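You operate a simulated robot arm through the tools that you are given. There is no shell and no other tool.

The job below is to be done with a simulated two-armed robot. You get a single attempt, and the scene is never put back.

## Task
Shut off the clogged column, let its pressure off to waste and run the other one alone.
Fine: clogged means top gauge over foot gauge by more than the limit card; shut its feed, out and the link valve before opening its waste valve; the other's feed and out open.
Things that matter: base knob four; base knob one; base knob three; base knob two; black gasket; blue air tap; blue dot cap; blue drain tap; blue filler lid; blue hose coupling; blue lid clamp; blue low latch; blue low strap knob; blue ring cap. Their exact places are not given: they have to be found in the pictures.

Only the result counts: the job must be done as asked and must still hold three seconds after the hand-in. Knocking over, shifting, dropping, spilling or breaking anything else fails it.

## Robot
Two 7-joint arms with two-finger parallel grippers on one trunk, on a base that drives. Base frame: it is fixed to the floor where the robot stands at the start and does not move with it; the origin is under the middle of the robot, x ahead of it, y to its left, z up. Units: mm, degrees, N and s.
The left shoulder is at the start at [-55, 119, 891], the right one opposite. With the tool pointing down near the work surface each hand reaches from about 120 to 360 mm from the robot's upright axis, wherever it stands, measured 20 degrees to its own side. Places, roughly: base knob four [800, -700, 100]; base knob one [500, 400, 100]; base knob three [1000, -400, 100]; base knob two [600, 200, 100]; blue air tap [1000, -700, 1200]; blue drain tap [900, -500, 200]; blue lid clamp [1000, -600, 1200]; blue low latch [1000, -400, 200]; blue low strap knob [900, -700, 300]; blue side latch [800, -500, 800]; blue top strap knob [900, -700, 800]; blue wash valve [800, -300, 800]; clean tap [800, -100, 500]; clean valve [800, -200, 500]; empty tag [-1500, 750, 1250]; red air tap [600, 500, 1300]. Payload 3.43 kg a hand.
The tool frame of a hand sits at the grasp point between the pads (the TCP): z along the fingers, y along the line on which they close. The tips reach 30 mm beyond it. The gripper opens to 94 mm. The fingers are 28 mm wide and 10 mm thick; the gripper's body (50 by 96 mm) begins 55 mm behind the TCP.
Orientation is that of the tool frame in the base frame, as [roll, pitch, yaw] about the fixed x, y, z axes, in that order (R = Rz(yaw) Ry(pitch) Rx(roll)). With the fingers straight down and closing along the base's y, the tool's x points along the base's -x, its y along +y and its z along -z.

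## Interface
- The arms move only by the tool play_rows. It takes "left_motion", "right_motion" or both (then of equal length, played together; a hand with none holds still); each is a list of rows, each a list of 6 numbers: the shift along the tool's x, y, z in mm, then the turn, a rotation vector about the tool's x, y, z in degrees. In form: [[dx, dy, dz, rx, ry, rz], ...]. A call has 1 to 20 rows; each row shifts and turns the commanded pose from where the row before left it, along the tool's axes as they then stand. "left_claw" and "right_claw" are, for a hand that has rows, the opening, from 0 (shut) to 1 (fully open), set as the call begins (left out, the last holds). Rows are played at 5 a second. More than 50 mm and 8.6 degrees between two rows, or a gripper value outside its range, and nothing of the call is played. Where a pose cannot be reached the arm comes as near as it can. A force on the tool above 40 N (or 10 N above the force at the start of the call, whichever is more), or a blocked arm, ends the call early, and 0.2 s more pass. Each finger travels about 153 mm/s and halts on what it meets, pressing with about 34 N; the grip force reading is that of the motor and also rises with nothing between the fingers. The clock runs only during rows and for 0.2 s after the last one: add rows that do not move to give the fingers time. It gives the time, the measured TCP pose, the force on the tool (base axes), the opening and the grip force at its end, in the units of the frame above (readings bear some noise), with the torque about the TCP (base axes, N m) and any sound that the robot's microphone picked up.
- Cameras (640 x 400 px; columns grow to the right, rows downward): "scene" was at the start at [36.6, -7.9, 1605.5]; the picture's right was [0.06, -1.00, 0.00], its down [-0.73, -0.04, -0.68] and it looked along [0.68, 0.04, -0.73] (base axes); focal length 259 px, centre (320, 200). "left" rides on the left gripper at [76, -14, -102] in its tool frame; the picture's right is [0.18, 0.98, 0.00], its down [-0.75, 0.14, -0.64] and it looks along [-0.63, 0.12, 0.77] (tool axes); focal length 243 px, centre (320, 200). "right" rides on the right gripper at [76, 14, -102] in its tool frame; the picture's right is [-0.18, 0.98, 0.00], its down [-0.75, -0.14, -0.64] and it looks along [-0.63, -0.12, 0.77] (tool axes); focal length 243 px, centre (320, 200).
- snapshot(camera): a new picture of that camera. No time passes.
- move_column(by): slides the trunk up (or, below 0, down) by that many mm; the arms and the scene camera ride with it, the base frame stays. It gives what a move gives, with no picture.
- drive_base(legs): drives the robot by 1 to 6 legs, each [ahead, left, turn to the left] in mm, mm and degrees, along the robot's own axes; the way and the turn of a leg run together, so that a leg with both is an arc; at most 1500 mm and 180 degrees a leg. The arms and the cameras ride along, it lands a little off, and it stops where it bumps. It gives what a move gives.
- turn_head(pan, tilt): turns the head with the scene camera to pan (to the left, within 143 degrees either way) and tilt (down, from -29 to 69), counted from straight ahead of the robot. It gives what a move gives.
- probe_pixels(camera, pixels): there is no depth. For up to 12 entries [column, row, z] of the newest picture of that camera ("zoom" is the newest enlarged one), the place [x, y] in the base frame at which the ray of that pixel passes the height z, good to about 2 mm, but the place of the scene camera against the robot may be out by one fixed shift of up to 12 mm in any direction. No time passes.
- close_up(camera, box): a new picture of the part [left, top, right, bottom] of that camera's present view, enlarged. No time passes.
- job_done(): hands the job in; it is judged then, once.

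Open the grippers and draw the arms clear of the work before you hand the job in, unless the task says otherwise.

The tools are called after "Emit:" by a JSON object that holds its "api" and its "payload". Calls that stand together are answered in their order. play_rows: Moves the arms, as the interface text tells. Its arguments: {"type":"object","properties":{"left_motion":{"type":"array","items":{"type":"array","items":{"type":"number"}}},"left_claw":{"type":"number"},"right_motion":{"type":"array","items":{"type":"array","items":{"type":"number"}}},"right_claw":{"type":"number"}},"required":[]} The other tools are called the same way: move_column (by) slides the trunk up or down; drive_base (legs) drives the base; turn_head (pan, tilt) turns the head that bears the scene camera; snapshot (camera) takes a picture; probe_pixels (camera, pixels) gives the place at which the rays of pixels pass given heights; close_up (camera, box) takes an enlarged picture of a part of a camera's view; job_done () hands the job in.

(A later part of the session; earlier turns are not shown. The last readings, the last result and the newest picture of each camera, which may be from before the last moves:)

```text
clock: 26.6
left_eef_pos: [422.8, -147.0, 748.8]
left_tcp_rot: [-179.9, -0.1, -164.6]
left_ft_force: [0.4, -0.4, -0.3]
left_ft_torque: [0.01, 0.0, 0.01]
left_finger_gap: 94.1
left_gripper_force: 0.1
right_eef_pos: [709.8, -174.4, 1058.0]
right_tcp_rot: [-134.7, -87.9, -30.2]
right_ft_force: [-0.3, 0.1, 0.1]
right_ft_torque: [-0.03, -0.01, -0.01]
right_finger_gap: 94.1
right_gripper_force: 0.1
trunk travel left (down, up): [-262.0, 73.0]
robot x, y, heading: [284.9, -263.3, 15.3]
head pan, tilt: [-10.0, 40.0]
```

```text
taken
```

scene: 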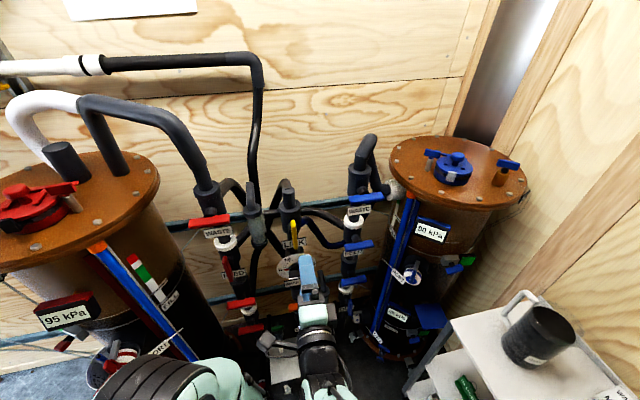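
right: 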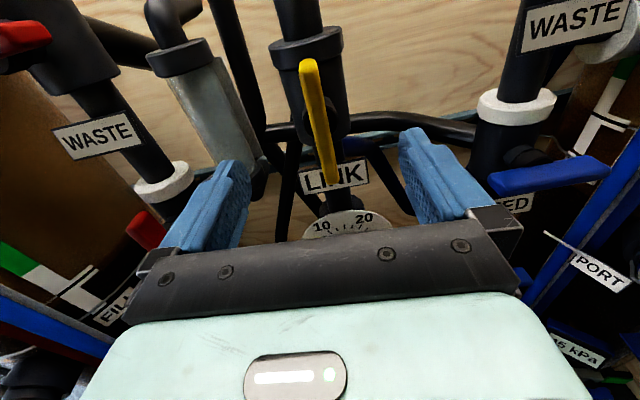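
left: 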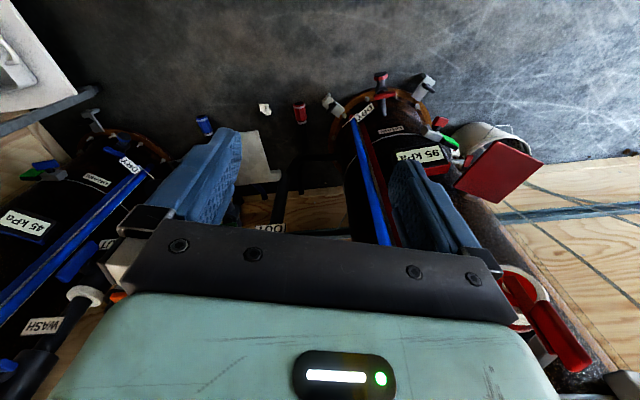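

The lever is centred between the fingers, front about 56–72 mm ahead. I advance 42 mm and look again.

Emit:
{"api": "play_rows", "payload": {"right_motion": [[0, 0, 22, 0, 0, 0], [0, 0, 20, 0, 0, 0], [0, 0, 0, 0, 0, 0]]}}

Emit:
{"api": "snapshot", "payload": {"camera": "right"}}

Emit:
{"api": "close_up", "payload": {"camera": "scene", "box": [250, 180, 350, 280]}}

```text
clock: 27.4
left_eef_pos: [422.8, -147.6, 748.8]
left_tcp_rot: [180.0, 0.0, -164.6]
left_ft_force: [-1.1, -0.8, 0.1]
left_ft_torque: [0.01, 0.0, 0.0]
left_finger_gap: 93.9
left_gripper_force: 0.0
right_eef_pos: [749.0, -162.3, 1056.3]
right_tcp_rot: [-135.8, -87.9, -29.1]
right_ft_force: [0.7, 0.0, 0.8]
right_ft_torque: [0.0, 0.01, -0.04]
right_finger_gap: 93.9
right_gripper_force: 0.1
trunk travel left (down, up): [-262.0, 73.0]
robot x, y, heading: [282.9, -266.4, 15.1]
head pan, tilt: [-10.0, 40.0]
```

```text
taken
```

right: 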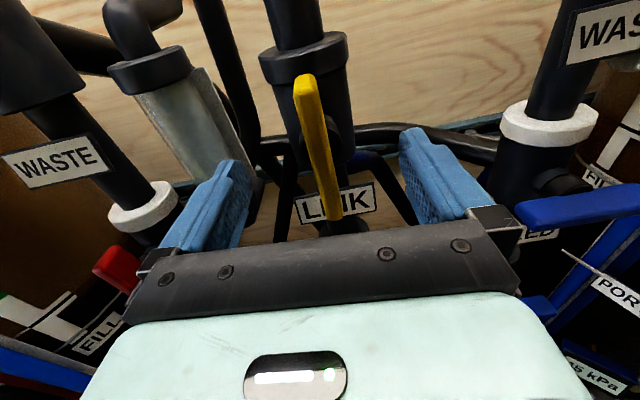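

```text
4.00 times, centred on (300, 230) of scene
```

zoom: 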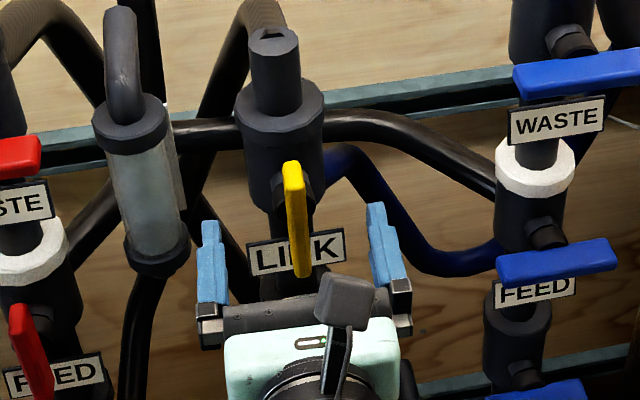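

The lever now sits between the fingers near the pads (tips overlap it). I close the right gripper on it.

Emit:
{"api": "play_rows", "payload": {"right_motion": [[0, 0, 0, 0, 0, 0], [0, 0, 0, 0, 0, 0], [0, 0, 0, 0, 0, 0], [0, 0, 0, 0, 0, 0]], "right_claw": 0}}

Emit:
{"api": "snapshot", "payload": {"camera": "right"}}

Emit:
{"api": "close_up", "payload": {"camera": "scene", "box": [250, 180, 350, 280]}}

```text
clock: 28.4
left_eef_pos: [423.5, -147.3, 750.9]
left_tcp_rot: [-179.9, 0.0, -164.8]
left_ft_force: [-0.2, -0.1, 0.2]
left_ft_torque: [0.0, 0.01, -0.01]
left_finger_gap: 93.9
left_gripper_force: 0.0
right_eef_pos: [750.1, -166.3, 1055.9]
right_tcp_rot: [-134.2, -87.9, -30.8]
right_ft_force: [2.4, -6.7, -0.3]
right_ft_torque: [-0.04, 0.04, 0.68]
right_finger_gap: 12.7
right_gripper_force: 45.3
trunk travel left (down, up): [-262.0, 73.0]
robot x, y, heading: [284.0, -265.3, 15.3]
head pan, tilt: [-10.0, 40.0]
```

```text
taken
```

right: 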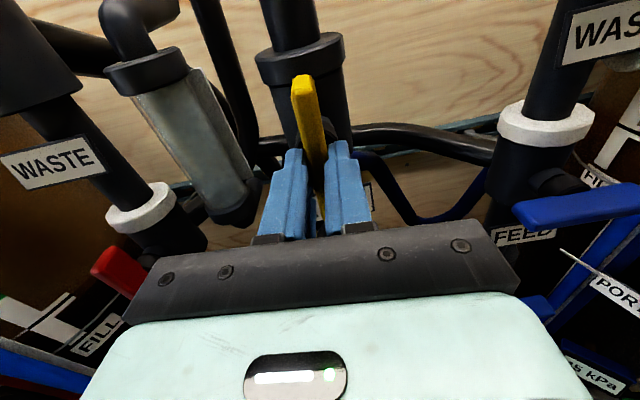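

```text
4.00 times, centred on (300, 230) of scene
```

zoom: 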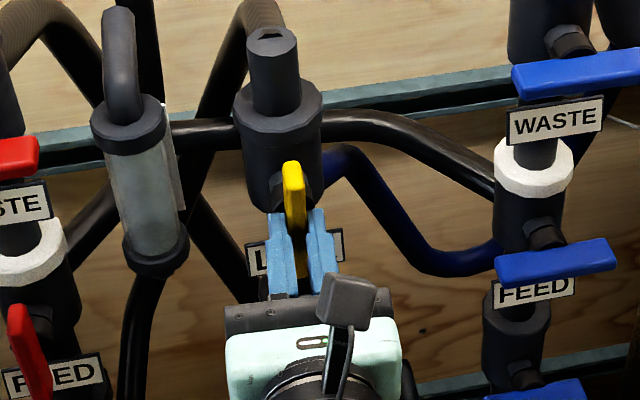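

Gripped: gap 12.7 mm on the lever. I try a small turn of +12° about the tool axis and read the torque.

Emit:
{"api": "play_rows", "payload": {"right_motion": [[0, 0, 0, 0, 0, 4], [0, 0, 0, 0, 0, 4], [0, 0, 0, 0, 0, 4], [0, 0, 0, 0, 0, 0]]}}

Emit:
{"api": "snapshot", "payload": {"camera": "right"}}

Emit:
{"api": "close_up", "payload": {"camera": "scene", "box": [250, 180, 350, 280]}}

```text
clock: 29.4
left_eef_pos: [422.8, -146.5, 749.4]
left_tcp_rot: [179.9, 0.0, -164.7]
left_ft_force: [0.4, 0.2, 0.2]
left_ft_torque: [0.01, 0.02, -0.01]
left_finger_gap: 94.0
left_gripper_force: 0.1
right_eef_pos: [749.8, -165.0, 1056.8]
right_tcp_rot: [-96.2, -76.3, -68.9]
right_ft_force: [-0.8, -12.5, 0.0]
right_ft_torque: [-0.14, 0.49, 0.72]
right_finger_gap: 13.0
right_gripper_force: 45.3
trunk travel left (down, up): [-262.0, 73.0]
robot x, y, heading: [281.8, -263.5, 15.2]
head pan, tilt: [-10.0, 40.0]
```

```text
taken
```

right: 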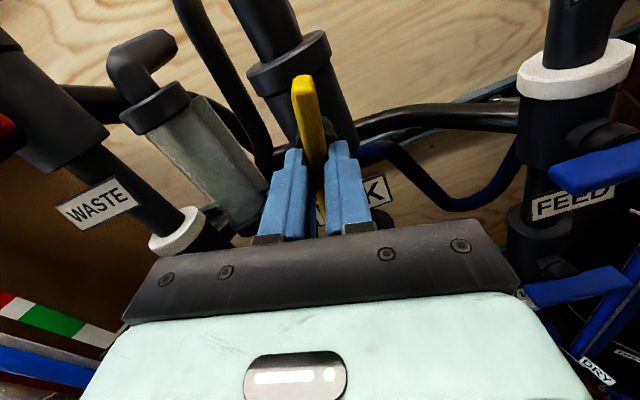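

```text
4.00 times, centred on (300, 230) of scene
```

zoom: 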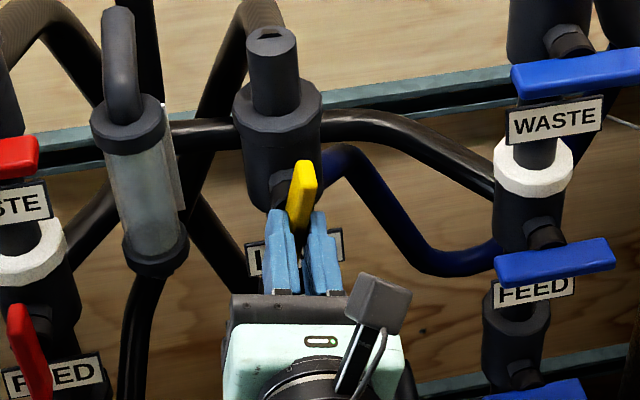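

The lever follows with little torque. I continue +24° and watch the forces.

Emit:
{"api": "play_rows", "payload": {"right_motion": [[0, 0, 0, 0, 0, 8], [0, 0, 0, 0, 0, 8], [0, 0, 0, 0, 0, 8], [0, 0, 0, 0, 0, 0]]}}

Emit:
{"api": "close_up", "payload": {"camera": "scene", "box": [250, 180, 350, 280]}}

```text
clock: 29.9
left_eef_pos: [424.5, -146.9, 749.7]
left_tcp_rot: [-180.0, -0.2, -164.7]
left_ft_force: [-0.4, -0.4, -0.4]
left_ft_torque: [-0.02, -0.01, -0.02]
left_finger_gap: 94.1
left_gripper_force: 0.0
right_eef_pos: [748.7, -165.5, 1059.3]
right_tcp_rot: [-100.4, -67.9, -65.9]
right_ft_force: [16.7, 0.9, -5.2]
right_ft_torque: [-0.34, 0.84, 1.24]
right_finger_gap: 13.3
right_gripper_force: 45.2
right hand out of reach, approached as far as the arm can: row 1, 2
trunk travel left (down, up): [-262.0, 73.0]
robot x, y, heading: [286.9, -262.9, 15.2]
head pan, tilt: [-10.0, 40.0]
stopped in row 2 (right hand): the force on the tool passed its limit at 52 N (the readings are from after the stop); the commanded pose is now the measured one
```

```text
4.00 times, centred on (300, 230) of scene
```

zoom: 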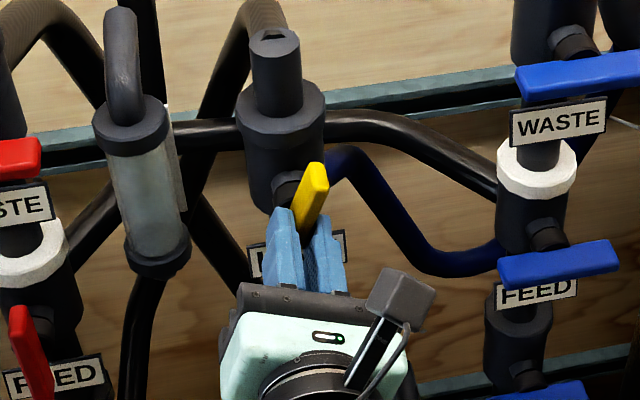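

The wrist hits its limit at this roll (lever now ~20° clockwise). I release, back off 90 mm and roll the hand −180°, to regrip with room for the remaining clockwise turn.

Emit:
{"api": "play_rows", "payload": {"right_motion": [[0, 0, 0, 0, 0, 0], [0, 0, 0, 0, 0, 0], [0, 0, -10, 0, 0, 0], [0, 0, -30, 0, 0, 0], [0, 0, -50, 0, 0, 0], [0, 0, 0, 0, 0, -8.2], [0, 0, 0, 0, 0, -8.2], [0, 0, 0, 0, 0, -8.2], [0, 0, 0, 0, 0, -8.2], [0, 0, 0, 0, 0, -8.2], [0, 0, 0, 0, 0, -8.2], [0, 0, 0, 0, 0, -8.2], [0, 0, 0, 0, 0, -8.2], [0, 0, 0, 0, 0, -8.2], [0, 0, 0, 0, 0, -8.2], [0, 0, 0, 0, 0, -8.2]], "right_claw": 1}}

Emit:
{"api": "play_rows", "payload": {"right_motion": [[0, 0, 0, 0, 0, -8.2], [0, 0, 0, 0, 0, -8.2], [0, 0, 0, 0, 0, -8.2], [0, 0, 0, 0, 0, -8.2], [0, 0, 0, 0, 0, -8.2], [0, 0, 0, 0, 0, -8.2], [0, 0, 0, 0, 0, -8.2], [0, 0, 0, 0, 0, -8.2], [0, 0, 0, 0, 0, -8.2], [0, 0, 0, 0, 0, -8.2], [0, 0, 0, 0, 0, -7.8], [0, 0, 0, 0, 0, 0]]}}

Emit:
{"api": "snapshot", "payload": {"camera": "right"}}

Emit:
{"api": "close_up", "payload": {"camera": "scene", "box": [250, 180, 350, 280]}}

```text
clock: 33.3
left_eef_pos: [422.1, -147.6, 749.9]
left_tcp_rot: [180.0, 0.0, -164.6]
left_ft_force: [0.3, -0.3, 0.1]
left_ft_torque: [0.01, -0.01, 0.02]
left_finger_gap: 93.8
left_gripper_force: 0.0
right_eef_pos: [665.3, -197.2, 1067.2]
right_tcp_rot: [95.1, -24.7, 101.9]
right_ft_force: [-0.5, -0.3, 0.5]
right_ft_torque: [0.02, 0.03, -0.02]
right_finger_gap: 94.1
right_gripper_force: 0.0
trunk travel left (down, up): [-262.0, 73.0]
robot x, y, heading: [283.9, -266.4, 15.2]
head pan, tilt: [-10.0, 40.0]
```

```text
clock: 34.4
left_eef_pos: [423.9, -146.6, 749.3]
left_tcp_rot: [-179.9, 0.0, -164.7]
left_ft_force: [-0.4, 0.4, 0.1]
left_ft_torque: [0.01, -0.01, 0.01]
left_finger_gap: 93.8
left_gripper_force: 0.2
right_eef_pos: [671.3, -207.5, 1066.5]
right_tcp_rot: [96.2, 4.9, 104.2]
right_ft_force: [1.3, -0.1, -0.1]
right_ft_torque: [0.0, 0.02, -0.01]
right_finger_gap: 94.3
right_gripper_force: 0.0
trunk travel left (down, up): [-262.0, 73.0]
robot x, y, heading: [287.6, -263.5, 15.2]
head pan, tilt: [-10.0, 40.0]
stopped in row 5 (right hand): the arm was blocked; the commanded pose is now the measured one
```

```text
taken
```

right: 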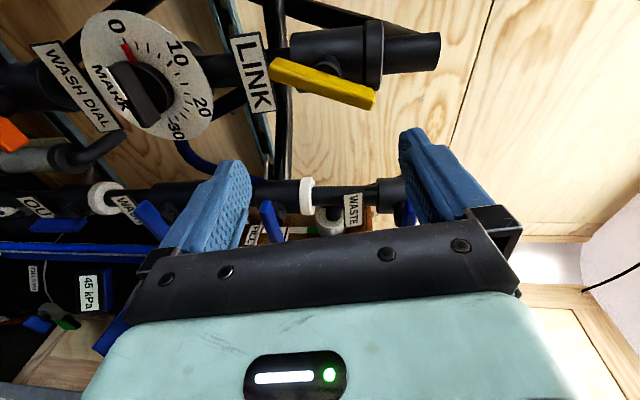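

```text
4.00 times, centred on (300, 230) of scene
```

zoom: 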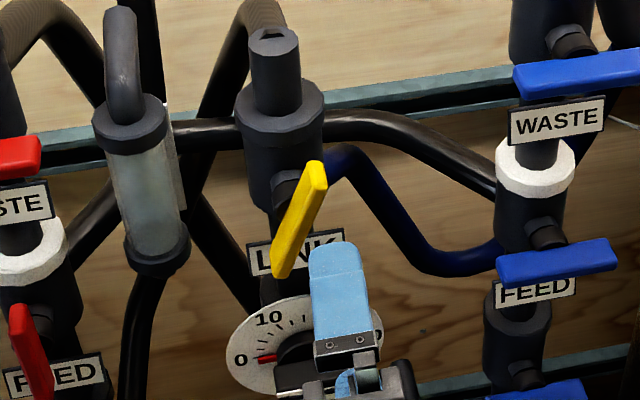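

Blocked at roll +95. The lever stands ~25° clockwise now. I look at the whole scene to see what limits the arm.

Emit:
{"api": "turn_head", "payload": {"pan": 0, "tilt": 65}}

Emit:
{"api": "snapshot", "payload": {"camera": "scene"}}

Emit:
{"api": "snapshot", "payload": {"camera": "left"}}

```text
clock: 35.2
left_eef_pos: [423.8, -147.2, 749.0]
left_tcp_rot: [179.9, -0.1, -164.6]
left_ft_force: [-0.4, -0.2, -0.7]
left_ft_torque: [-0.02, -0.02, 0.02]
left_finger_gap: 93.9
left_gripper_force: 0.0
right_eef_pos: [670.9, -207.5, 1066.7]
right_tcp_rot: [96.2, 5.0, 104.2]
right_ft_force: [-1.0, -0.7, 0.8]
right_ft_torque: [-0.04, 0.01, 0.0]
right_finger_gap: 94.1
right_gripper_force: 0.0
trunk travel left (down, up): [-262.0, 73.0]
robot x, y, heading: [283.2, -262.0, 15.3]
head pan, tilt: [0.0, 65.0]
```

```text
taken
```

scene: 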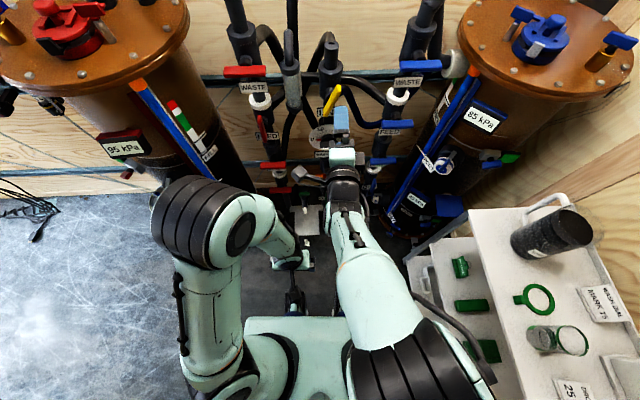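

```text
taken
```

left: 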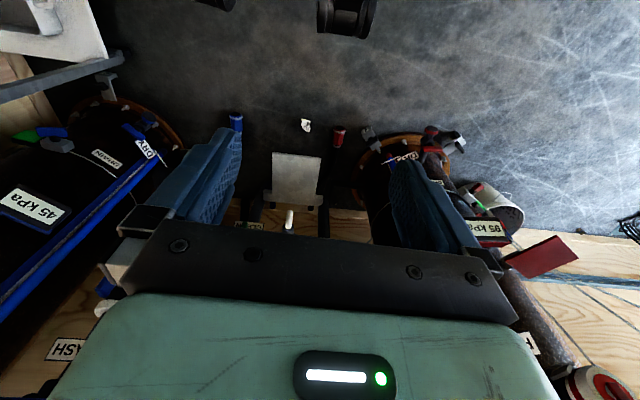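

The right elbow is folded close in to the torso, which limits it. I drive back 50 mm and left 120 mm so the link lever lies more in front of the right shoulder and the arm is more stretched.

Emit:
{"api": "drive_base", "payload": {"legs": [[-50, 0, 0], [0, 120, 0]]}}

Emit:
{"api": "play_rows", "payload": {"right_motion": [[0, 0, 0, 0, 0, -8], [0, 0, 0, 0, 0, -8], [0, 0, 0, 0, 0, -8], [0, 0, 0, 0, 0, -8], [0, 0, 0, 0, 0, -8], [0, 0, 0, 0, 0, -8], [0, 0, 0, 0, 0, -8], [0, 0, 0, 0, 0, -8], [0, 0, 0, 0, 0, 0]]}}

Emit:
{"api": "snapshot", "payload": {"camera": "right"}}

Emit:
{"api": "snapshot", "payload": {"camera": "scene"}}

```text
clock: 37.5
left_eef_pos: [342.9, -46.5, 749.9]
left_tcp_rot: [-179.9, 0.0, -164.6]
left_ft_force: [-0.3, 0.2, -0.6]
left_ft_torque: [-0.01, 0.0, 0.01]
left_finger_gap: 94.0
left_gripper_force: 0.0
right_eef_pos: [592.0, -105.8, 1066.3]
right_tcp_rot: [96.2, 5.0, 104.4]
right_ft_force: [-0.2, 0.7, -0.3]
right_ft_torque: [-0.02, -0.01, -0.02]
right_finger_gap: 94.0
right_gripper_force: 0.1
trunk travel left (down, up): [-262.0, 73.0]
robot x, y, heading: [209.4, -166.9, 15.3]
head pan, tilt: [0.0, 65.0]
```

```text
clock: 38.7
left_eef_pos: [342.9, -45.2, 748.8]
left_tcp_rot: [-180.0, 0.1, -164.6]
left_ft_force: [-0.1, -0.8, 0.3]
left_ft_torque: [0.02, -0.06, -0.01]
left_finger_gap: 94.2
left_gripper_force: 0.1
right_eef_pos: [600.9, -121.2, 1065.8]
right_tcp_rot: [100.6, 36.1, 111.0]
right_ft_force: [0.0, 0.1, -0.4]
right_ft_torque: [0.05, -0.01, 0.01]
right_finger_gap: 94.0
right_gripper_force: 0.0
trunk travel left (down, up): [-262.0, 73.0]
robot x, y, heading: [202.7, -163.5, 15.5]
head pan, tilt: [0.0, 65.0]
stopped in row 6 (right hand): the arm was blocked; the commanded pose is now the measured one
```

```text
taken
```

right: 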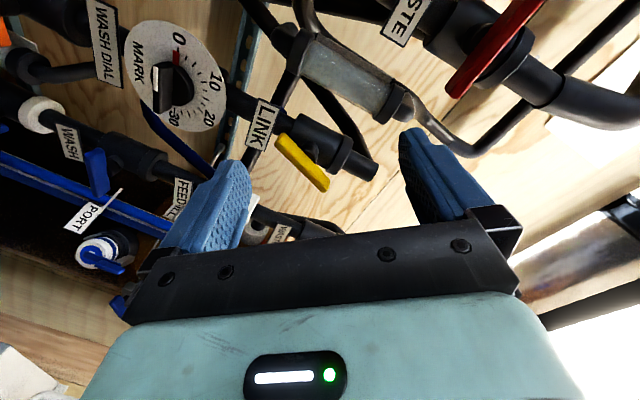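

```text
taken
```

scene: 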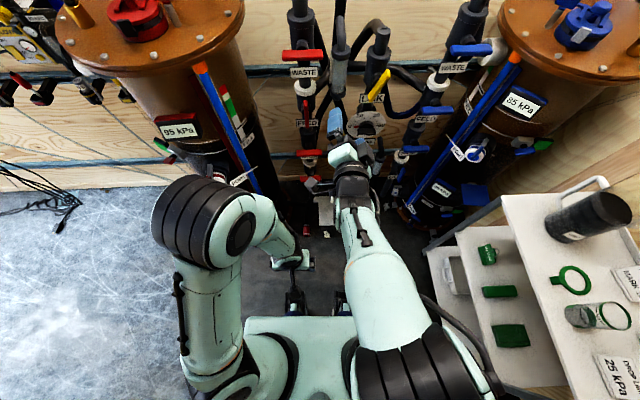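

Still blocked at roll ≈54° with the elbow inward. I move the hand 160 mm to the right and 60 mm ahead to unfold the elbow, then continue the roll.

Emit:
{"api": "play_rows", "payload": {"right_motion": [[-26, -19, 12, 0, 0, 0], [-26, -19, 12, 0, 0, 0], [-26, -19, 12, 0, 0, 0], [-26, -19, 12, 0, 0, 0], [-26, -19, 12, 0, 0, 0], [0, 0, 0, 0, 0, 0]]}}

Emit:
{"api": "play_rows", "payload": {"right_motion": [[0, 0, 0, 0, 0, -8], [0, 0, 0, 0, 0, -8], [0, 0, 0, 0, 0, -8], [0, 0, 0, 0, 0, -8], [0, 0, 0, 0, 0, 0]]}}

Emit:
{"api": "snapshot", "payload": {"camera": "scene"}}

```text
clock: 40.1
left_eef_pos: [342.5, -47.1, 749.2]
left_tcp_rot: [-179.9, 0.0, -164.5]
left_ft_force: [0.8, -0.4, 0.2]
left_ft_torque: [-0.01, 0.02, 0.0]
left_finger_gap: 94.0
left_gripper_force: 0.1
right_eef_pos: [698.6, -262.1, 1059.0]
right_tcp_rot: [100.8, 36.3, 111.1]
right_ft_force: [0.2, 0.2, 0.9]
right_ft_torque: [0.02, 0.01, -0.03]
right_finger_gap: 94.1
right_gripper_force: 0.1
trunk travel left (down, up): [-262.0, 73.0]
robot x, y, heading: [203.3, -168.4, 15.3]
head pan, tilt: [0.0, 65.0]
```

```text
clock: 41.3
left_eef_pos: [342.1, -46.1, 749.9]
left_tcp_rot: [-179.9, 0.0, -164.6]
left_ft_force: [-0.1, -0.9, 0.2]
left_ft_torque: [0.0, 0.0, -0.01]
left_finger_gap: 93.9
left_gripper_force: 0.2
right_eef_pos: [698.5, -261.4, 1059.5]
right_tcp_rot: [112.8, 67.2, 125.7]
right_ft_force: [-0.3, 0.3, 0.2]
right_ft_torque: [-0.01, 0.01, -0.01]
right_finger_gap: 94.0
right_gripper_force: 0.1
trunk travel left (down, up): [-262.0, 73.0]
robot x, y, heading: [207.8, -162.4, 15.4]
head pan, tilt: [0.0, 65.0]
```

```text
taken
```

scene: 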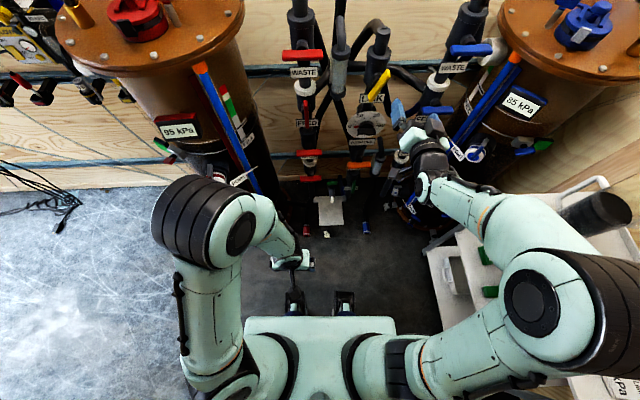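

The elbow is unfolded now and the hand is at roll ≈23°, matching the lever. I move left 72 mm in front of the link lever and look.

Emit:
{"api": "play_rows", "payload": {"right_motion": [[14, 33, 0, 0, 0, 0], [14, 33, 0, 0, 0, 0], [0, 0, 0, 0, 0, 0]]}}

Emit:
{"api": "snapshot", "payload": {"camera": "right"}}

Emit:
{"api": "close_up", "payload": {"camera": "scene", "box": [320, 50, 440, 150]}}

```text
clock: 42.1
left_eef_pos: [343.7, -46.3, 749.6]
left_tcp_rot: [179.9, 0.0, -164.5]
left_ft_force: [0.6, -0.3, -0.7]
left_ft_torque: [0.01, 0.0, 0.0]
left_finger_gap: 94.0
left_gripper_force: 0.1
right_eef_pos: [678.9, -191.0, 1056.3]
right_tcp_rot: [112.8, 67.1, 125.6]
right_ft_force: [0.1, 0.4, 0.1]
right_ft_torque: [0.0, 0.0, 0.04]
right_finger_gap: 94.0
right_gripper_force: 0.1
trunk travel left (down, up): [-262.0, 73.0]
robot x, y, heading: [206.6, -163.8, 15.5]
head pan, tilt: [0.0, 65.0]
```

```text
taken
```

right: 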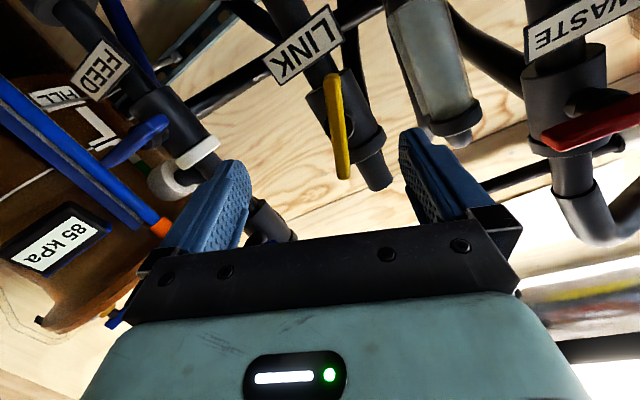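

```text
4.00 times, centred on (380, 100) of scene
```

zoom: 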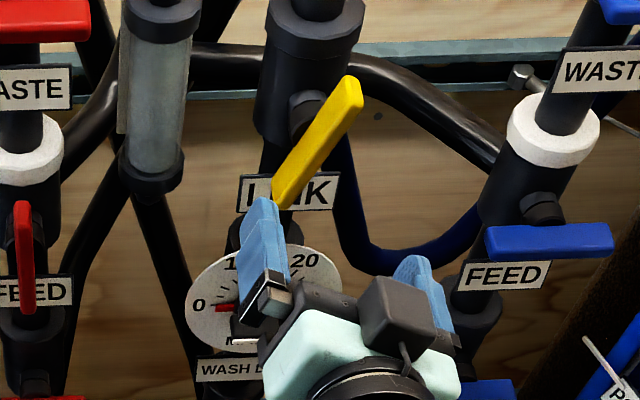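

The lever spans (330,75)-(344,175), ≈85–95 mm ahead; the tool z points 8.7° downward, so I level it (two half steps) and recheck.

Emit:
{"api": "play_rows", "payload": {"right_motion": [[0, 0, 0, -1.7, -4.0, 0], [0, 0, 0, -1.7, -4.0, 0], [0, 0, 0, 0, 0, 0]]}}

Emit:
{"api": "snapshot", "payload": {"camera": "right"}}

```text
clock: 42.9
left_eef_pos: [343.9, -46.4, 748.6]
left_tcp_rot: [-179.9, 0.0, -164.6]
left_ft_force: [-0.1, 0.2, -0.5]
left_ft_torque: [-0.01, 0.02, -0.01]
left_finger_gap: 93.9
left_gripper_force: 0.1
right_eef_pos: [679.3, -190.9, 1057.4]
right_tcp_rot: [89.8, 68.7, 104.6]
right_ft_force: [-0.1, 0.5, -0.2]
right_ft_torque: [0.03, 0.04, -0.02]
right_finger_gap: 94.1
right_gripper_force: 0.1
trunk travel left (down, up): [-262.0, 73.0]
robot x, y, heading: [203.3, -163.9, 15.3]
head pan, tilt: [0.0, 65.0]
```

```text
taken
```

right: 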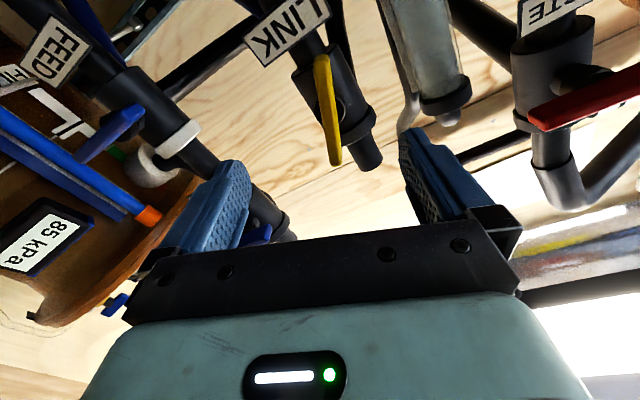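

The tool is level now (yaw ≈15°) and the lever is parallel to the tool's x, 4 mm/7 mm off. I centre, advance 72 mm and close on it.

Emit:
{"api": "play_rows", "payload": {"right_motion": [[4, 6.7, 10, 0, 0, 0], [0, 0, 20, 0, 0, 0], [0, 0, 20, 0, 0, 0], [0, 0, 20, 0, 0, 0], [0, 0, 0, 0, 0, 0]]}}

Emit:
{"api": "snapshot", "payload": {"camera": "right"}}

```text
clock: 44.1
left_eef_pos: [344.0, -46.7, 749.1]
left_tcp_rot: [180.0, 0.0, -164.6]
left_ft_force: [-0.3, -0.9, 0.0]
left_ft_torque: [-0.02, 0.0, -0.02]
left_finger_gap: 94.2
left_gripper_force: 0.0
right_eef_pos: [747.0, -167.3, 1054.4]
right_tcp_rot: [90.0, 68.7, 104.7]
right_ft_force: [0.7, -0.5, -1.1]
right_ft_torque: [-0.04, -0.01, 0.06]
right_finger_gap: 94.0
right_gripper_force: 0.1
trunk travel left (down, up): [-262.0, 73.0]
robot x, y, heading: [204.0, -161.6, 15.4]
head pan, tilt: [0.0, 65.0]
```

```text
taken
```

right: 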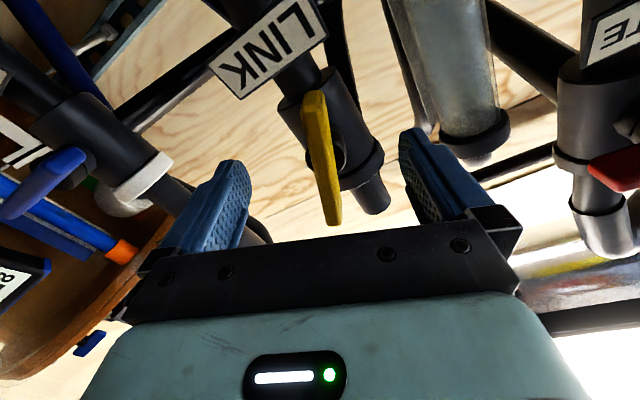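

The lever is centred and about 18 mm ahead of the TCP, inside finger reach. I close and turn +16° as a check.

Emit:
{"api": "play_rows", "payload": {"right_motion": [[0, 2, 4, 0, 0, 0], [0, 0, 0, 0, 0, 0], [0, 0, 0, 0, 0, 0], [0, 0, 0, 0, 0, 0], [0, 0, 0, 0, 0, 4], [0, 0, 0, 0, 0, 6], [0, 0, 0, 0, 0, 6], [0, 0, 0, 0, 0, 0]], "right_claw": 0}}

Emit:
{"api": "close_up", "payload": {"camera": "scene", "box": [320, 50, 440, 150]}}

```text
clock: 45.9
left_eef_pos: [344.7, -45.5, 748.5]
left_tcp_rot: [-180.0, 0.0, -164.6]
left_ft_force: [0.3, -0.3, 0.4]
left_ft_torque: [0.01, -0.03, 0.0]
left_finger_gap: 93.8
left_gripper_force: 0.0
right_eef_pos: [749.7, -163.4, 1054.9]
right_tcp_rot: [89.8, 52.7, 104.9]
right_ft_force: [1.6, 4.2, -0.2]
right_ft_torque: [-0.03, 0.3, 1.45]
right_finger_gap: 12.6
right_gripper_force: 45.2
trunk travel left (down, up): [-262.0, 73.0]
robot x, y, heading: [203.4, -162.7, 15.3]
head pan, tilt: [0.0, 65.0]
```

```text
4.00 times, centred on (380, 100) of scene
```

zoom: 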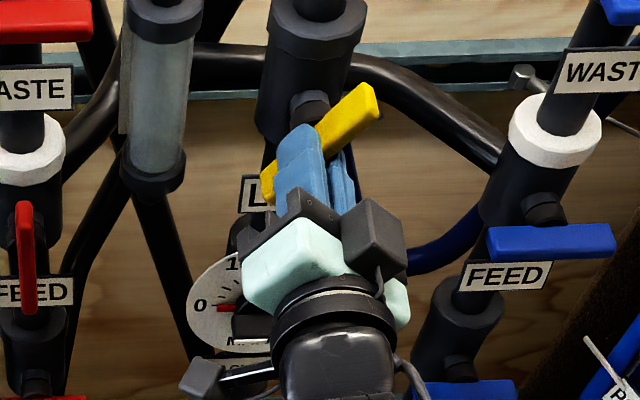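

The lever follows freely. I continue +52° to bring it fully across.

Emit:
{"api": "play_rows", "payload": {"right_motion": [[0, 0, 0, 0, 0, 6], [0, 0, 0, 0, 0, 6], [0, 0, 0, 0, 0, 6], [0, 0, 0, 0, 0, 6], [0, 0, 0, 0, 0, 6], [0, 0, 0, 0, 0, 6], [0, 0, 0, 0, 0, 6], [0, 0, 0, 0, 0, 5], [0, 0, 0, 0, 0, 4], [0, 0, 0, 0, 0, 0]]}}

Emit:
{"api": "close_up", "payload": {"camera": "scene", "box": [320, 50, 440, 150]}}

Emit:
{"api": "snapshot", "payload": {"camera": "scene"}}

```text
clock: 48.1
left_eef_pos: [341.8, -43.6, 750.2]
left_tcp_rot: [-180.0, 0.1, -164.6]
left_ft_force: [-0.6, -0.1, 0.3]
left_ft_torque: [0.01, -0.02, 0.03]
left_finger_gap: 94.0
left_gripper_force: 0.1
right_eef_pos: [748.4, -161.1, 1059.7]
right_tcp_rot: [89.4, 1.8, 104.9]
right_ft_force: [-0.4, 12.7, 23.3]
right_ft_torque: [-0.17, 0.38, 0.19]
right_finger_gap: 11.8
right_gripper_force: 44.7
trunk travel left (down, up): [-262.0, 73.0]
robot x, y, heading: [202.4, -163.3, 15.4]
head pan, tilt: [0.0, 65.0]
```

```text
4.00 times, centred on (380, 100) of scene
```

zoom: 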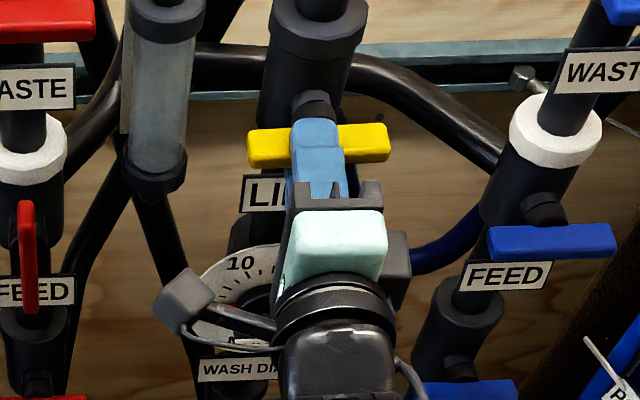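

```text
taken
```

scene: 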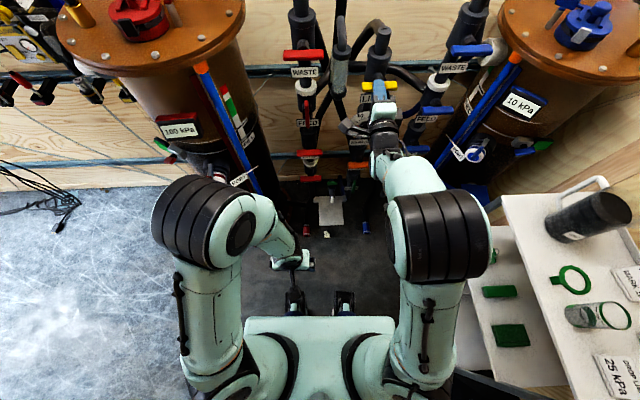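

The link lever is across (~88°) and the blue pressure fell to 10 kPa while red rose to 100. I nudge +3°, then open and back away.

Emit:
{"api": "play_rows", "payload": {"right_motion": [[0, 3, 0, 0, 0, 2], [0, 0, 0, 0, 0, 1.5], [0, 0, 0, 0, 0, 0]]}}

Emit:
{"api": "play_rows", "payload": {"right_motion": [[0, 0, 0, 0, 0, 0], [0, 0, 0, 0, 0, 0], [0, 0, -15, 0, 0, 0], [0, 0, -35, 0, 0, 0], [0, 0, -40, 0, 0, 0]], "right_claw": 1}}

Emit:
{"api": "snapshot", "payload": {"camera": "right"}}

Emit:
{"api": "snapshot", "payload": {"camera": "scene"}}

Emit:
{"api": "close_up", "payload": {"camera": "scene", "box": [280, 30, 480, 155]}}

```text
clock: 48.9
left_eef_pos: [343.1, -44.0, 749.3]
left_tcp_rot: [-180.0, 0.1, -164.6]
left_ft_force: [0.1, 0.4, 0.0]
left_ft_torque: [0.0, 0.04, -0.01]
left_finger_gap: 94.0
left_gripper_force: 0.1
right_eef_pos: [748.9, -160.4, 1059.1]
right_tcp_rot: [89.9, -1.6, 104.9]
right_ft_force: [0.6, 12.6, 13.2]
right_ft_torque: [-1.37, -0.09, 0.15]
right_finger_gap: 12.3
right_gripper_force: 45.0
trunk travel left (down, up): [-262.0, 73.0]
robot x, y, heading: [205.5, -166.4, 15.3]
head pan, tilt: [0.0, 65.0]
```

```text
clock: 50.1
left_eef_pos: [343.5, -46.0, 749.4]
left_tcp_rot: [-179.9, 0.1, -164.4]
left_ft_force: [0.4, -0.1, 0.0]
left_ft_torque: [0.02, 0.01, -0.01]
left_finger_gap: 93.8
left_gripper_force: 0.1
right_eef_pos: [658.1, -185.7, 1058.4]
right_tcp_rot: [89.9, -1.8, 104.9]
right_ft_force: [-0.7, -0.3, 0.8]
right_ft_torque: [0.02, 0.0, -0.02]
right_finger_gap: 94.1
right_gripper_force: 0.0
trunk travel left (down, up): [-262.0, 73.0]
robot x, y, heading: [203.0, -163.8, 15.6]
head pan, tilt: [0.0, 65.0]
```

```text
taken
```

right: 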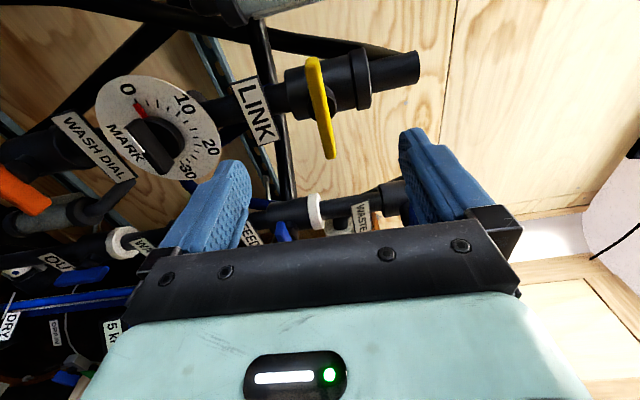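

```text
taken
```

scene: 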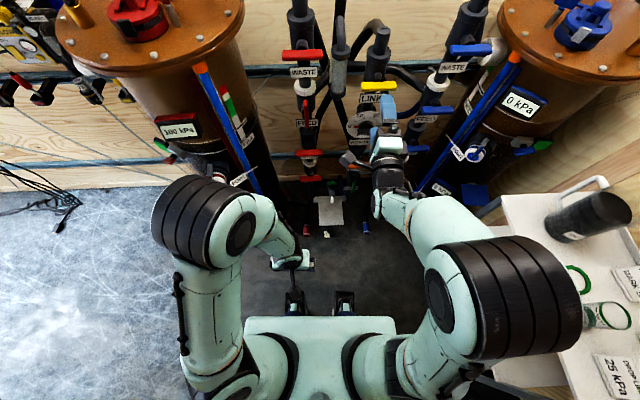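

```text
3.20 times, centred on (380, 92) of scene
```

zoom: 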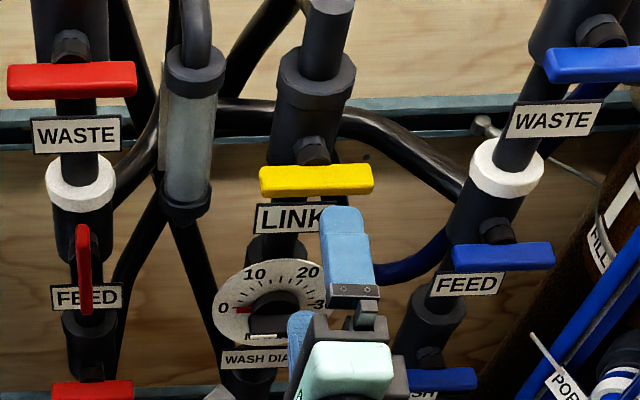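

Link is shut across its pipe. Next is blue OUT at z≈610; before lowering I measure the table height: its top corner is near (502,196) and edge at (535,385) in this picture.

Emit:
{"api": "probe_pixels", "payload": {"camera": "scene", "pixels": [[502, 196, 800], [502, 196, 500], [600, 190, 800], [600, 190, 500], [540, 385, 800], [540, 385, 500]]}}

Emit:
{"api": "move_column", "payload": {"by": -100}}

Emit:
{"api": "snapshot", "payload": {"camera": "scene"}}

```text
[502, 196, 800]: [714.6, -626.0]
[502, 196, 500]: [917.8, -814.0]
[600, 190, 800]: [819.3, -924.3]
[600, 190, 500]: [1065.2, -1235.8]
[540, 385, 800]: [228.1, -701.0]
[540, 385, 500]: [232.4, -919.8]
```

```text
clock: 51.4
left_eef_pos: [343.6, -44.9, 650.1]
left_tcp_rot: [180.0, 0.0, -164.5]
left_ft_force: [-0.8, -0.3, -0.5]
left_ft_torque: [-0.01, -0.02, -0.01]
left_finger_gap: 94.0
left_gripper_force: 0.0
right_eef_pos: [661.0, -186.0, 959.4]
right_tcp_rot: [89.9, -1.7, 104.8]
right_ft_force: [-0.7, 0.2, -0.4]
right_ft_torque: [-0.01, -0.01, -0.02]
right_finger_gap: 93.8
right_gripper_force: 0.1
trunk travel left (down, up): [-162.0, 173.0]
robot x, y, heading: [206.3, -165.2, 15.5]
head pan, tilt: [0.0, 65.0]
```

```text
taken
```

scene: 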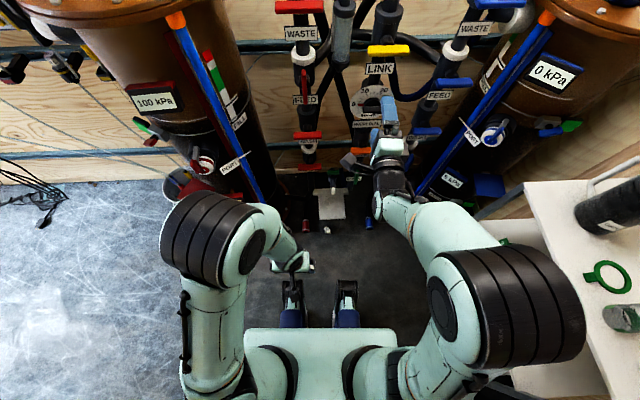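

I probe the same table corner, now at (525,183), to intersect.

Emit:
{"api": "probe_pixels", "payload": {"camera": "scene", "pixels": [[525, 183, 800], [525, 183, 500], [634, 178, 800], [634, 178, 500], [607, 390, 800], [607, 390, 500]]}}

```text
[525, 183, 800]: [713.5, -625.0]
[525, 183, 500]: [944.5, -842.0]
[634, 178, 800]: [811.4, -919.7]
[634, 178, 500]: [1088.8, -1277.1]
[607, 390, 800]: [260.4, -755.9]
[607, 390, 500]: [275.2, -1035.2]
```

Table top is at z≈800 with its edge at (714,-626)-(260,-756); the elbow must stay left of it. I place the robot so blue OUT lies ≈575 mm ahead and 250 mm right, keeping the arm stretched and away from the table.

Emit:
{"api": "drive_base", "payload": {"legs": [[-22, 0, 0], [0, -93, 0]]}}

Emit:
{"api": "move_column", "payload": {"by": -100}}

Emit:
{"api": "snapshot", "payload": {"camera": "scene"}}

Emit:
{"api": "snapshot", "payload": {"camera": "right"}}

```text
clock: 53.3
left_eef_pos: [346.6, -142.9, 649.8]
left_tcp_rot: [-180.0, 0.0, -164.7]
left_ft_force: [-0.5, -0.1, -1.1]
left_ft_torque: [0.02, 0.01, -0.01]
left_finger_gap: 93.9
left_gripper_force: 0.1
right_eef_pos: [665.2, -284.8, 959.2]
right_tcp_rot: [90.0, -1.8, 104.8]
right_ft_force: [0.5, -0.5, 0.5]
right_ft_torque: [-0.02, 0.0, -0.01]
right_finger_gap: 93.8
right_gripper_force: 0.1
trunk travel left (down, up): [-162.0, 173.0]
robot x, y, heading: [210.2, -260.5, 15.7]
head pan, tilt: [0.0, 65.0]
```

```text
clock: 54.7
left_eef_pos: [347.0, -144.2, 548.4]
left_tcp_rot: [-179.9, 0.0, -164.6]
left_ft_force: [0.3, -0.1, -0.5]
left_ft_torque: [-0.02, -0.01, 0.01]
left_finger_gap: 94.0
left_gripper_force: 0.2
right_eef_pos: [666.7, -283.0, 859.4]
right_tcp_rot: [89.9, -1.7, 104.8]
right_ft_force: [-1.1, 0.1, 0.2]
right_ft_torque: [0.0, 0.02, 0.04]
right_finger_gap: 93.9
right_gripper_force: 0.0
trunk travel left (down, up): [-62.0, 273.0]
robot x, y, heading: [208.5, -259.7, 15.5]
head pan, tilt: [0.0, 65.0]
```

```text
taken
```

scene: 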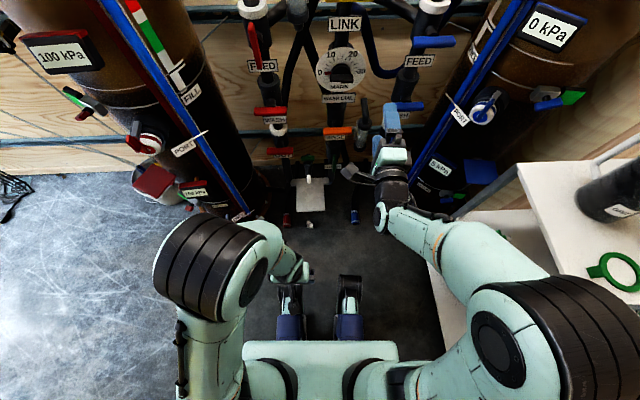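

```text
taken
```

right: 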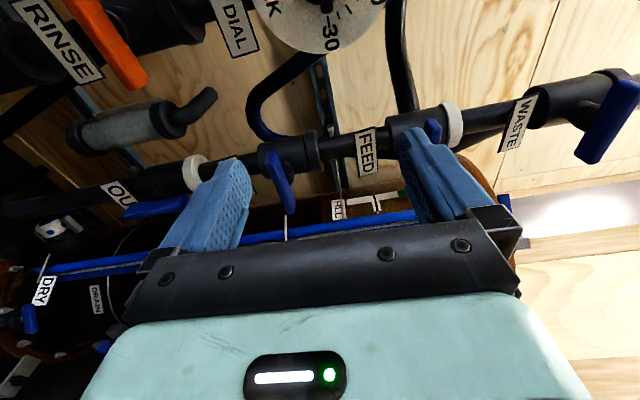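

The elbow at (510,340) looks high above the table edge. I probe its place at plausible heights and the table edge line.

Emit:
{"api": "probe_pixels", "payload": {"camera": "scene", "pixels": [[497, 347, 1000], [497, 347, 900], [630, 370, 1000], [630, 370, 900], [430, 260, 300], [430, 260, 500], [560, 335, 1000], [560, 335, 900]]}}

```text
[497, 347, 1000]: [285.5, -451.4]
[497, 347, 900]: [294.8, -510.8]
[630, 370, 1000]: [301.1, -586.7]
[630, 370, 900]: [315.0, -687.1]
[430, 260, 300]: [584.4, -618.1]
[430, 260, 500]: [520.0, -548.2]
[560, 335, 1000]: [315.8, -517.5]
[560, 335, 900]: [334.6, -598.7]
```

Elbow is ≈100 mm inside the table edge and above it. I lower the hand in a first stage of 125 mm and watch the elbow.

Emit:
{"api": "play_rows", "payload": {"right_motion": [[0, -42, 0, 0, 0, 0], [0, -42, 0, 0, 0, 0], [0, -42, 0, 0, 0, 0], [0, 0, 0, 0, 0, 0]]}}

Emit:
{"api": "snapshot", "payload": {"camera": "scene"}}

```text
clock: 55.7
left_eef_pos: [347.3, -143.9, 548.3]
left_tcp_rot: [-180.0, -0.1, -164.6]
left_ft_force: [0.2, 0.6, 0.8]
left_ft_torque: [-0.03, 0.02, 0.02]
left_finger_gap: 94.0
left_gripper_force: 0.2
right_eef_pos: [666.4, -280.5, 730.4]
right_tcp_rot: [90.0, -1.7, 104.8]
right_ft_force: [0.0, -0.5, 0.0]
right_ft_torque: [-0.02, 0.03, 0.0]
right_finger_gap: 94.2
right_gripper_force: 0.2
trunk travel left (down, up): [-62.0, 273.0]
robot x, y, heading: [209.6, -264.9, 15.2]
head pan, tilt: [0.0, 65.0]
```

```text
taken
```

scene: 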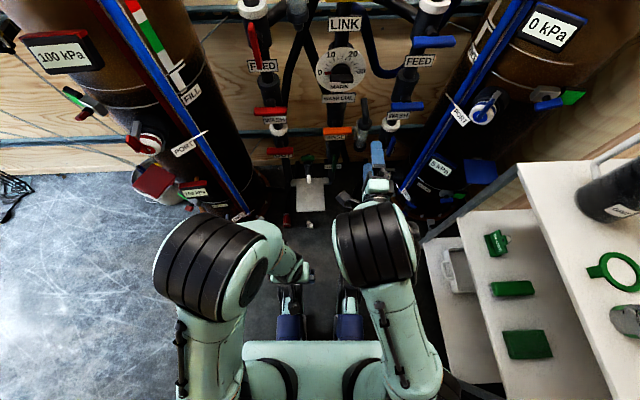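

Now the elbow folded up and ahead, far from the table. I continue: down 118 mm and right 100 mm, then check the right camera.

Emit:
{"api": "play_rows", "payload": {"right_motion": [[-34, -33, 0, 0, 0, 0], [-33, -33, 0, 0, 0, 0], [-33, -33, 0, 0, 0, 0], [0, -19, 0, 0, 0, 0], [0, 0, 0, 0, 0, 0]]}}

Emit:
{"api": "snapshot", "payload": {"camera": "scene"}}

Emit:
{"api": "snapshot", "payload": {"camera": "right"}}

```text
clock: 57.1
left_eef_pos: [309.6, -115.8, 540.7]
left_tcp_rot: [177.0, -4.3, -159.6]
left_ft_force: [0.2, -0.2, -0.2]
left_ft_torque: [-0.05, -0.01, -0.01]
left_finger_gap: 94.1
left_gripper_force: 0.1
right_eef_pos: [683.2, -368.3, 647.7]
right_tcp_rot: [89.0, -3.2, 101.2]
right_ft_force: [1.0, 0.2, 0.5]
right_ft_torque: [0.02, -0.03, 0.02]
right_finger_gap: 94.2
right_gripper_force: 0.1
right hand out of reach, approached as far as the arm can: row 3, 4
trunk travel left (down, up): [-62.0, 273.0]
robot x, y, heading: [209.1, -258.7, 15.2]
head pan, tilt: [0.0, 65.0]
stopped in row 5 (right hand): the arm was blocked; the commanded pose is now the measured one
```

```text
taken
```

scene: 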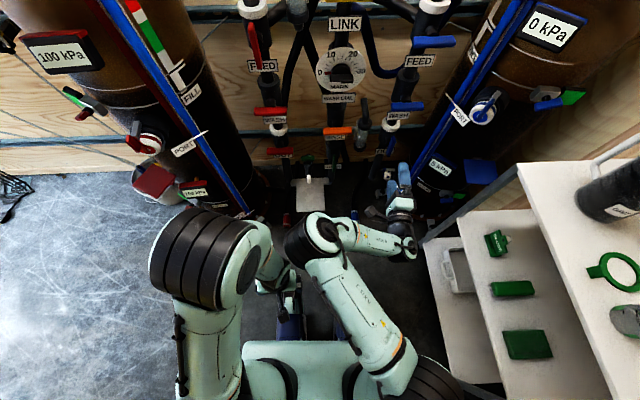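

```text
taken
```

right: 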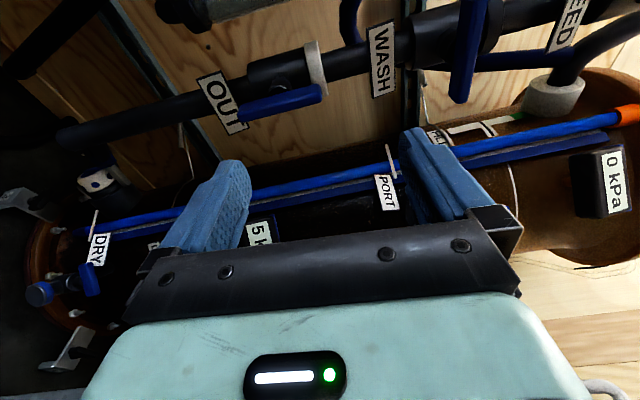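

The right elbow swung left and touched the left arm. I first move the left hand up and away to the left, then roll the right hand back toward 0 so its elbow swings out again.

Emit:
{"api": "play_rows", "payload": {"left_motion": [[0, 0, -40, 0, 0, 0], [0, 0, -40, 0, 0, 0], [0, 25, -40, 0, 0, 0], [0, 25, -40, 0, 0, 0], [0, 25, -40, 0, 0, 0], [0, 25, -40, 0, 0, 0]]}}

Emit:
{"api": "play_rows", "payload": {"right_motion": [[0, 0, -20, 0, 0, -6], [0, 0, -20, 0, 0, -8], [0, 0, 0, 0, 0, -8], [0, 0, 0, 0, 0, -8], [0, 0, 0, 0, 0, -8], [0, 0, 0, 0, 0, -8], [0, 0, 0, 0, 0, 0]]}}

Emit:
{"api": "snapshot", "payload": {"camera": "scene"}}

```text
clock: 58.5
left_eef_pos: [307.7, -27.3, 787.2]
left_tcp_rot: [176.9, -4.4, -159.6]
left_ft_force: [0.3, 0.6, 0.2]
left_ft_torque: [0.01, 0.0, -0.01]
left_finger_gap: 94.0
left_gripper_force: 0.0
left hand out of reach, approached as far as the arm can: row 1
right_eef_pos: [680.9, -365.8, 647.9]
right_tcp_rot: [88.8, -3.3, 101.2]
right_ft_force: [-0.1, 0.0, -0.2]
right_ft_torque: [-0.01, 0.01, 0.02]
right_finger_gap: 93.8
right_gripper_force: 0.1
trunk travel left (down, up): [-62.0, 273.0]
robot x, y, heading: [208.3, -261.1, 15.4]
head pan, tilt: [0.0, 65.0]
```

```text
clock: 60.1
left_eef_pos: [307.8, -27.5, 786.6]
left_tcp_rot: [176.8, -4.4, -159.6]
left_ft_force: [0.1, 0.0, 0.5]
left_ft_torque: [0.03, -0.07, 0.0]
left_finger_gap: 94.2
left_gripper_force: 0.0
right_eef_pos: [640.9, -373.3, 648.1]
right_tcp_rot: [88.5, 42.8, 100.1]
right_ft_force: [0.0, -0.3, 0.6]
right_ft_torque: [-0.02, 0.02, 0.01]
right_finger_gap: 93.7
right_gripper_force: 0.1
right hand out of reach, approached as far as the arm can: row 1
trunk travel left (down, up): [-62.0, 273.0]
robot x, y, heading: [205.9, -256.9, 15.4]
head pan, tilt: [0.0, 65.0]
```

```text
taken
```

scene: 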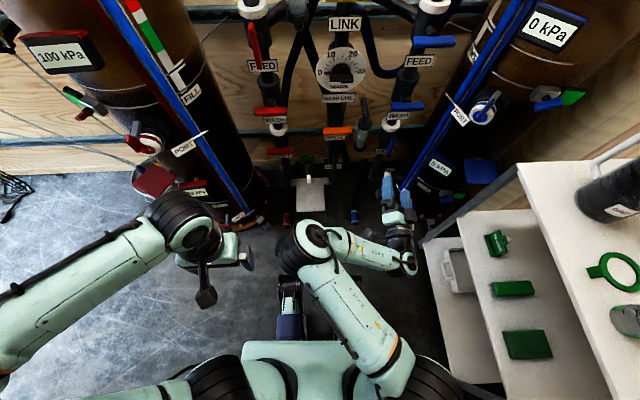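

Roll reached 47° with no trouble. I continue to 0°.

Emit:
{"api": "play_rows", "payload": {"right_motion": [[0, 0, 0, 0, 0, -8], [0, 0, 0, 0, 0, -8], [0, 0, 0, 0, 0, -8], [0, 0, 0, 0, 0, -8], [0, 0, 0, 0, 0, -8], [0, 0, 0, 0, 0, -7], [0, 0, 0, 0, 0, 0]]}}

Emit:
{"api": "snapshot", "payload": {"camera": "scene"}}

Emit:
{"api": "snapshot", "payload": {"camera": "right"}}

```text
clock: 61.7
left_eef_pos: [308.4, -27.3, 785.4]
left_tcp_rot: [176.9, -4.5, -159.6]
left_ft_force: [0.6, -0.3, -0.1]
left_ft_torque: [-0.01, -0.01, 0.01]
left_finger_gap: 94.0
left_gripper_force: 0.0
right_eef_pos: [641.4, -372.5, 648.5]
right_tcp_rot: [11.4, 88.9, 22.6]
right_ft_force: [-0.4, -0.4, 0.9]
right_ft_torque: [-0.02, 0.0, 0.02]
right_finger_gap: 94.3
right_gripper_force: 0.0
trunk travel left (down, up): [-62.0, 273.0]
robot x, y, heading: [207.5, -263.8, 15.4]
head pan, tilt: [0.0, 65.0]
```

```text
taken
```

scene: 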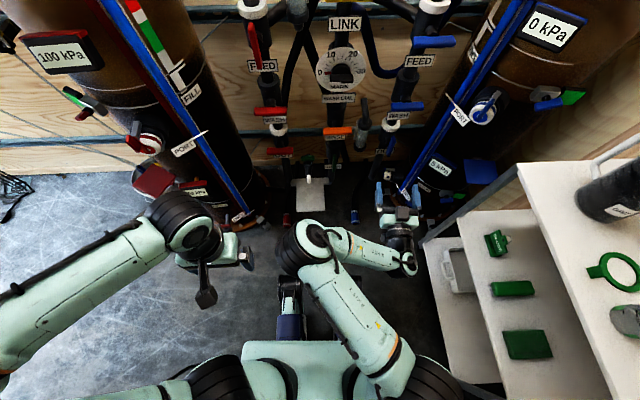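

```text
taken
```

right: 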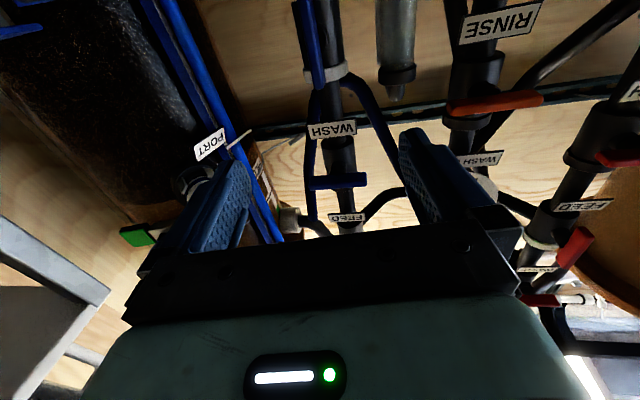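

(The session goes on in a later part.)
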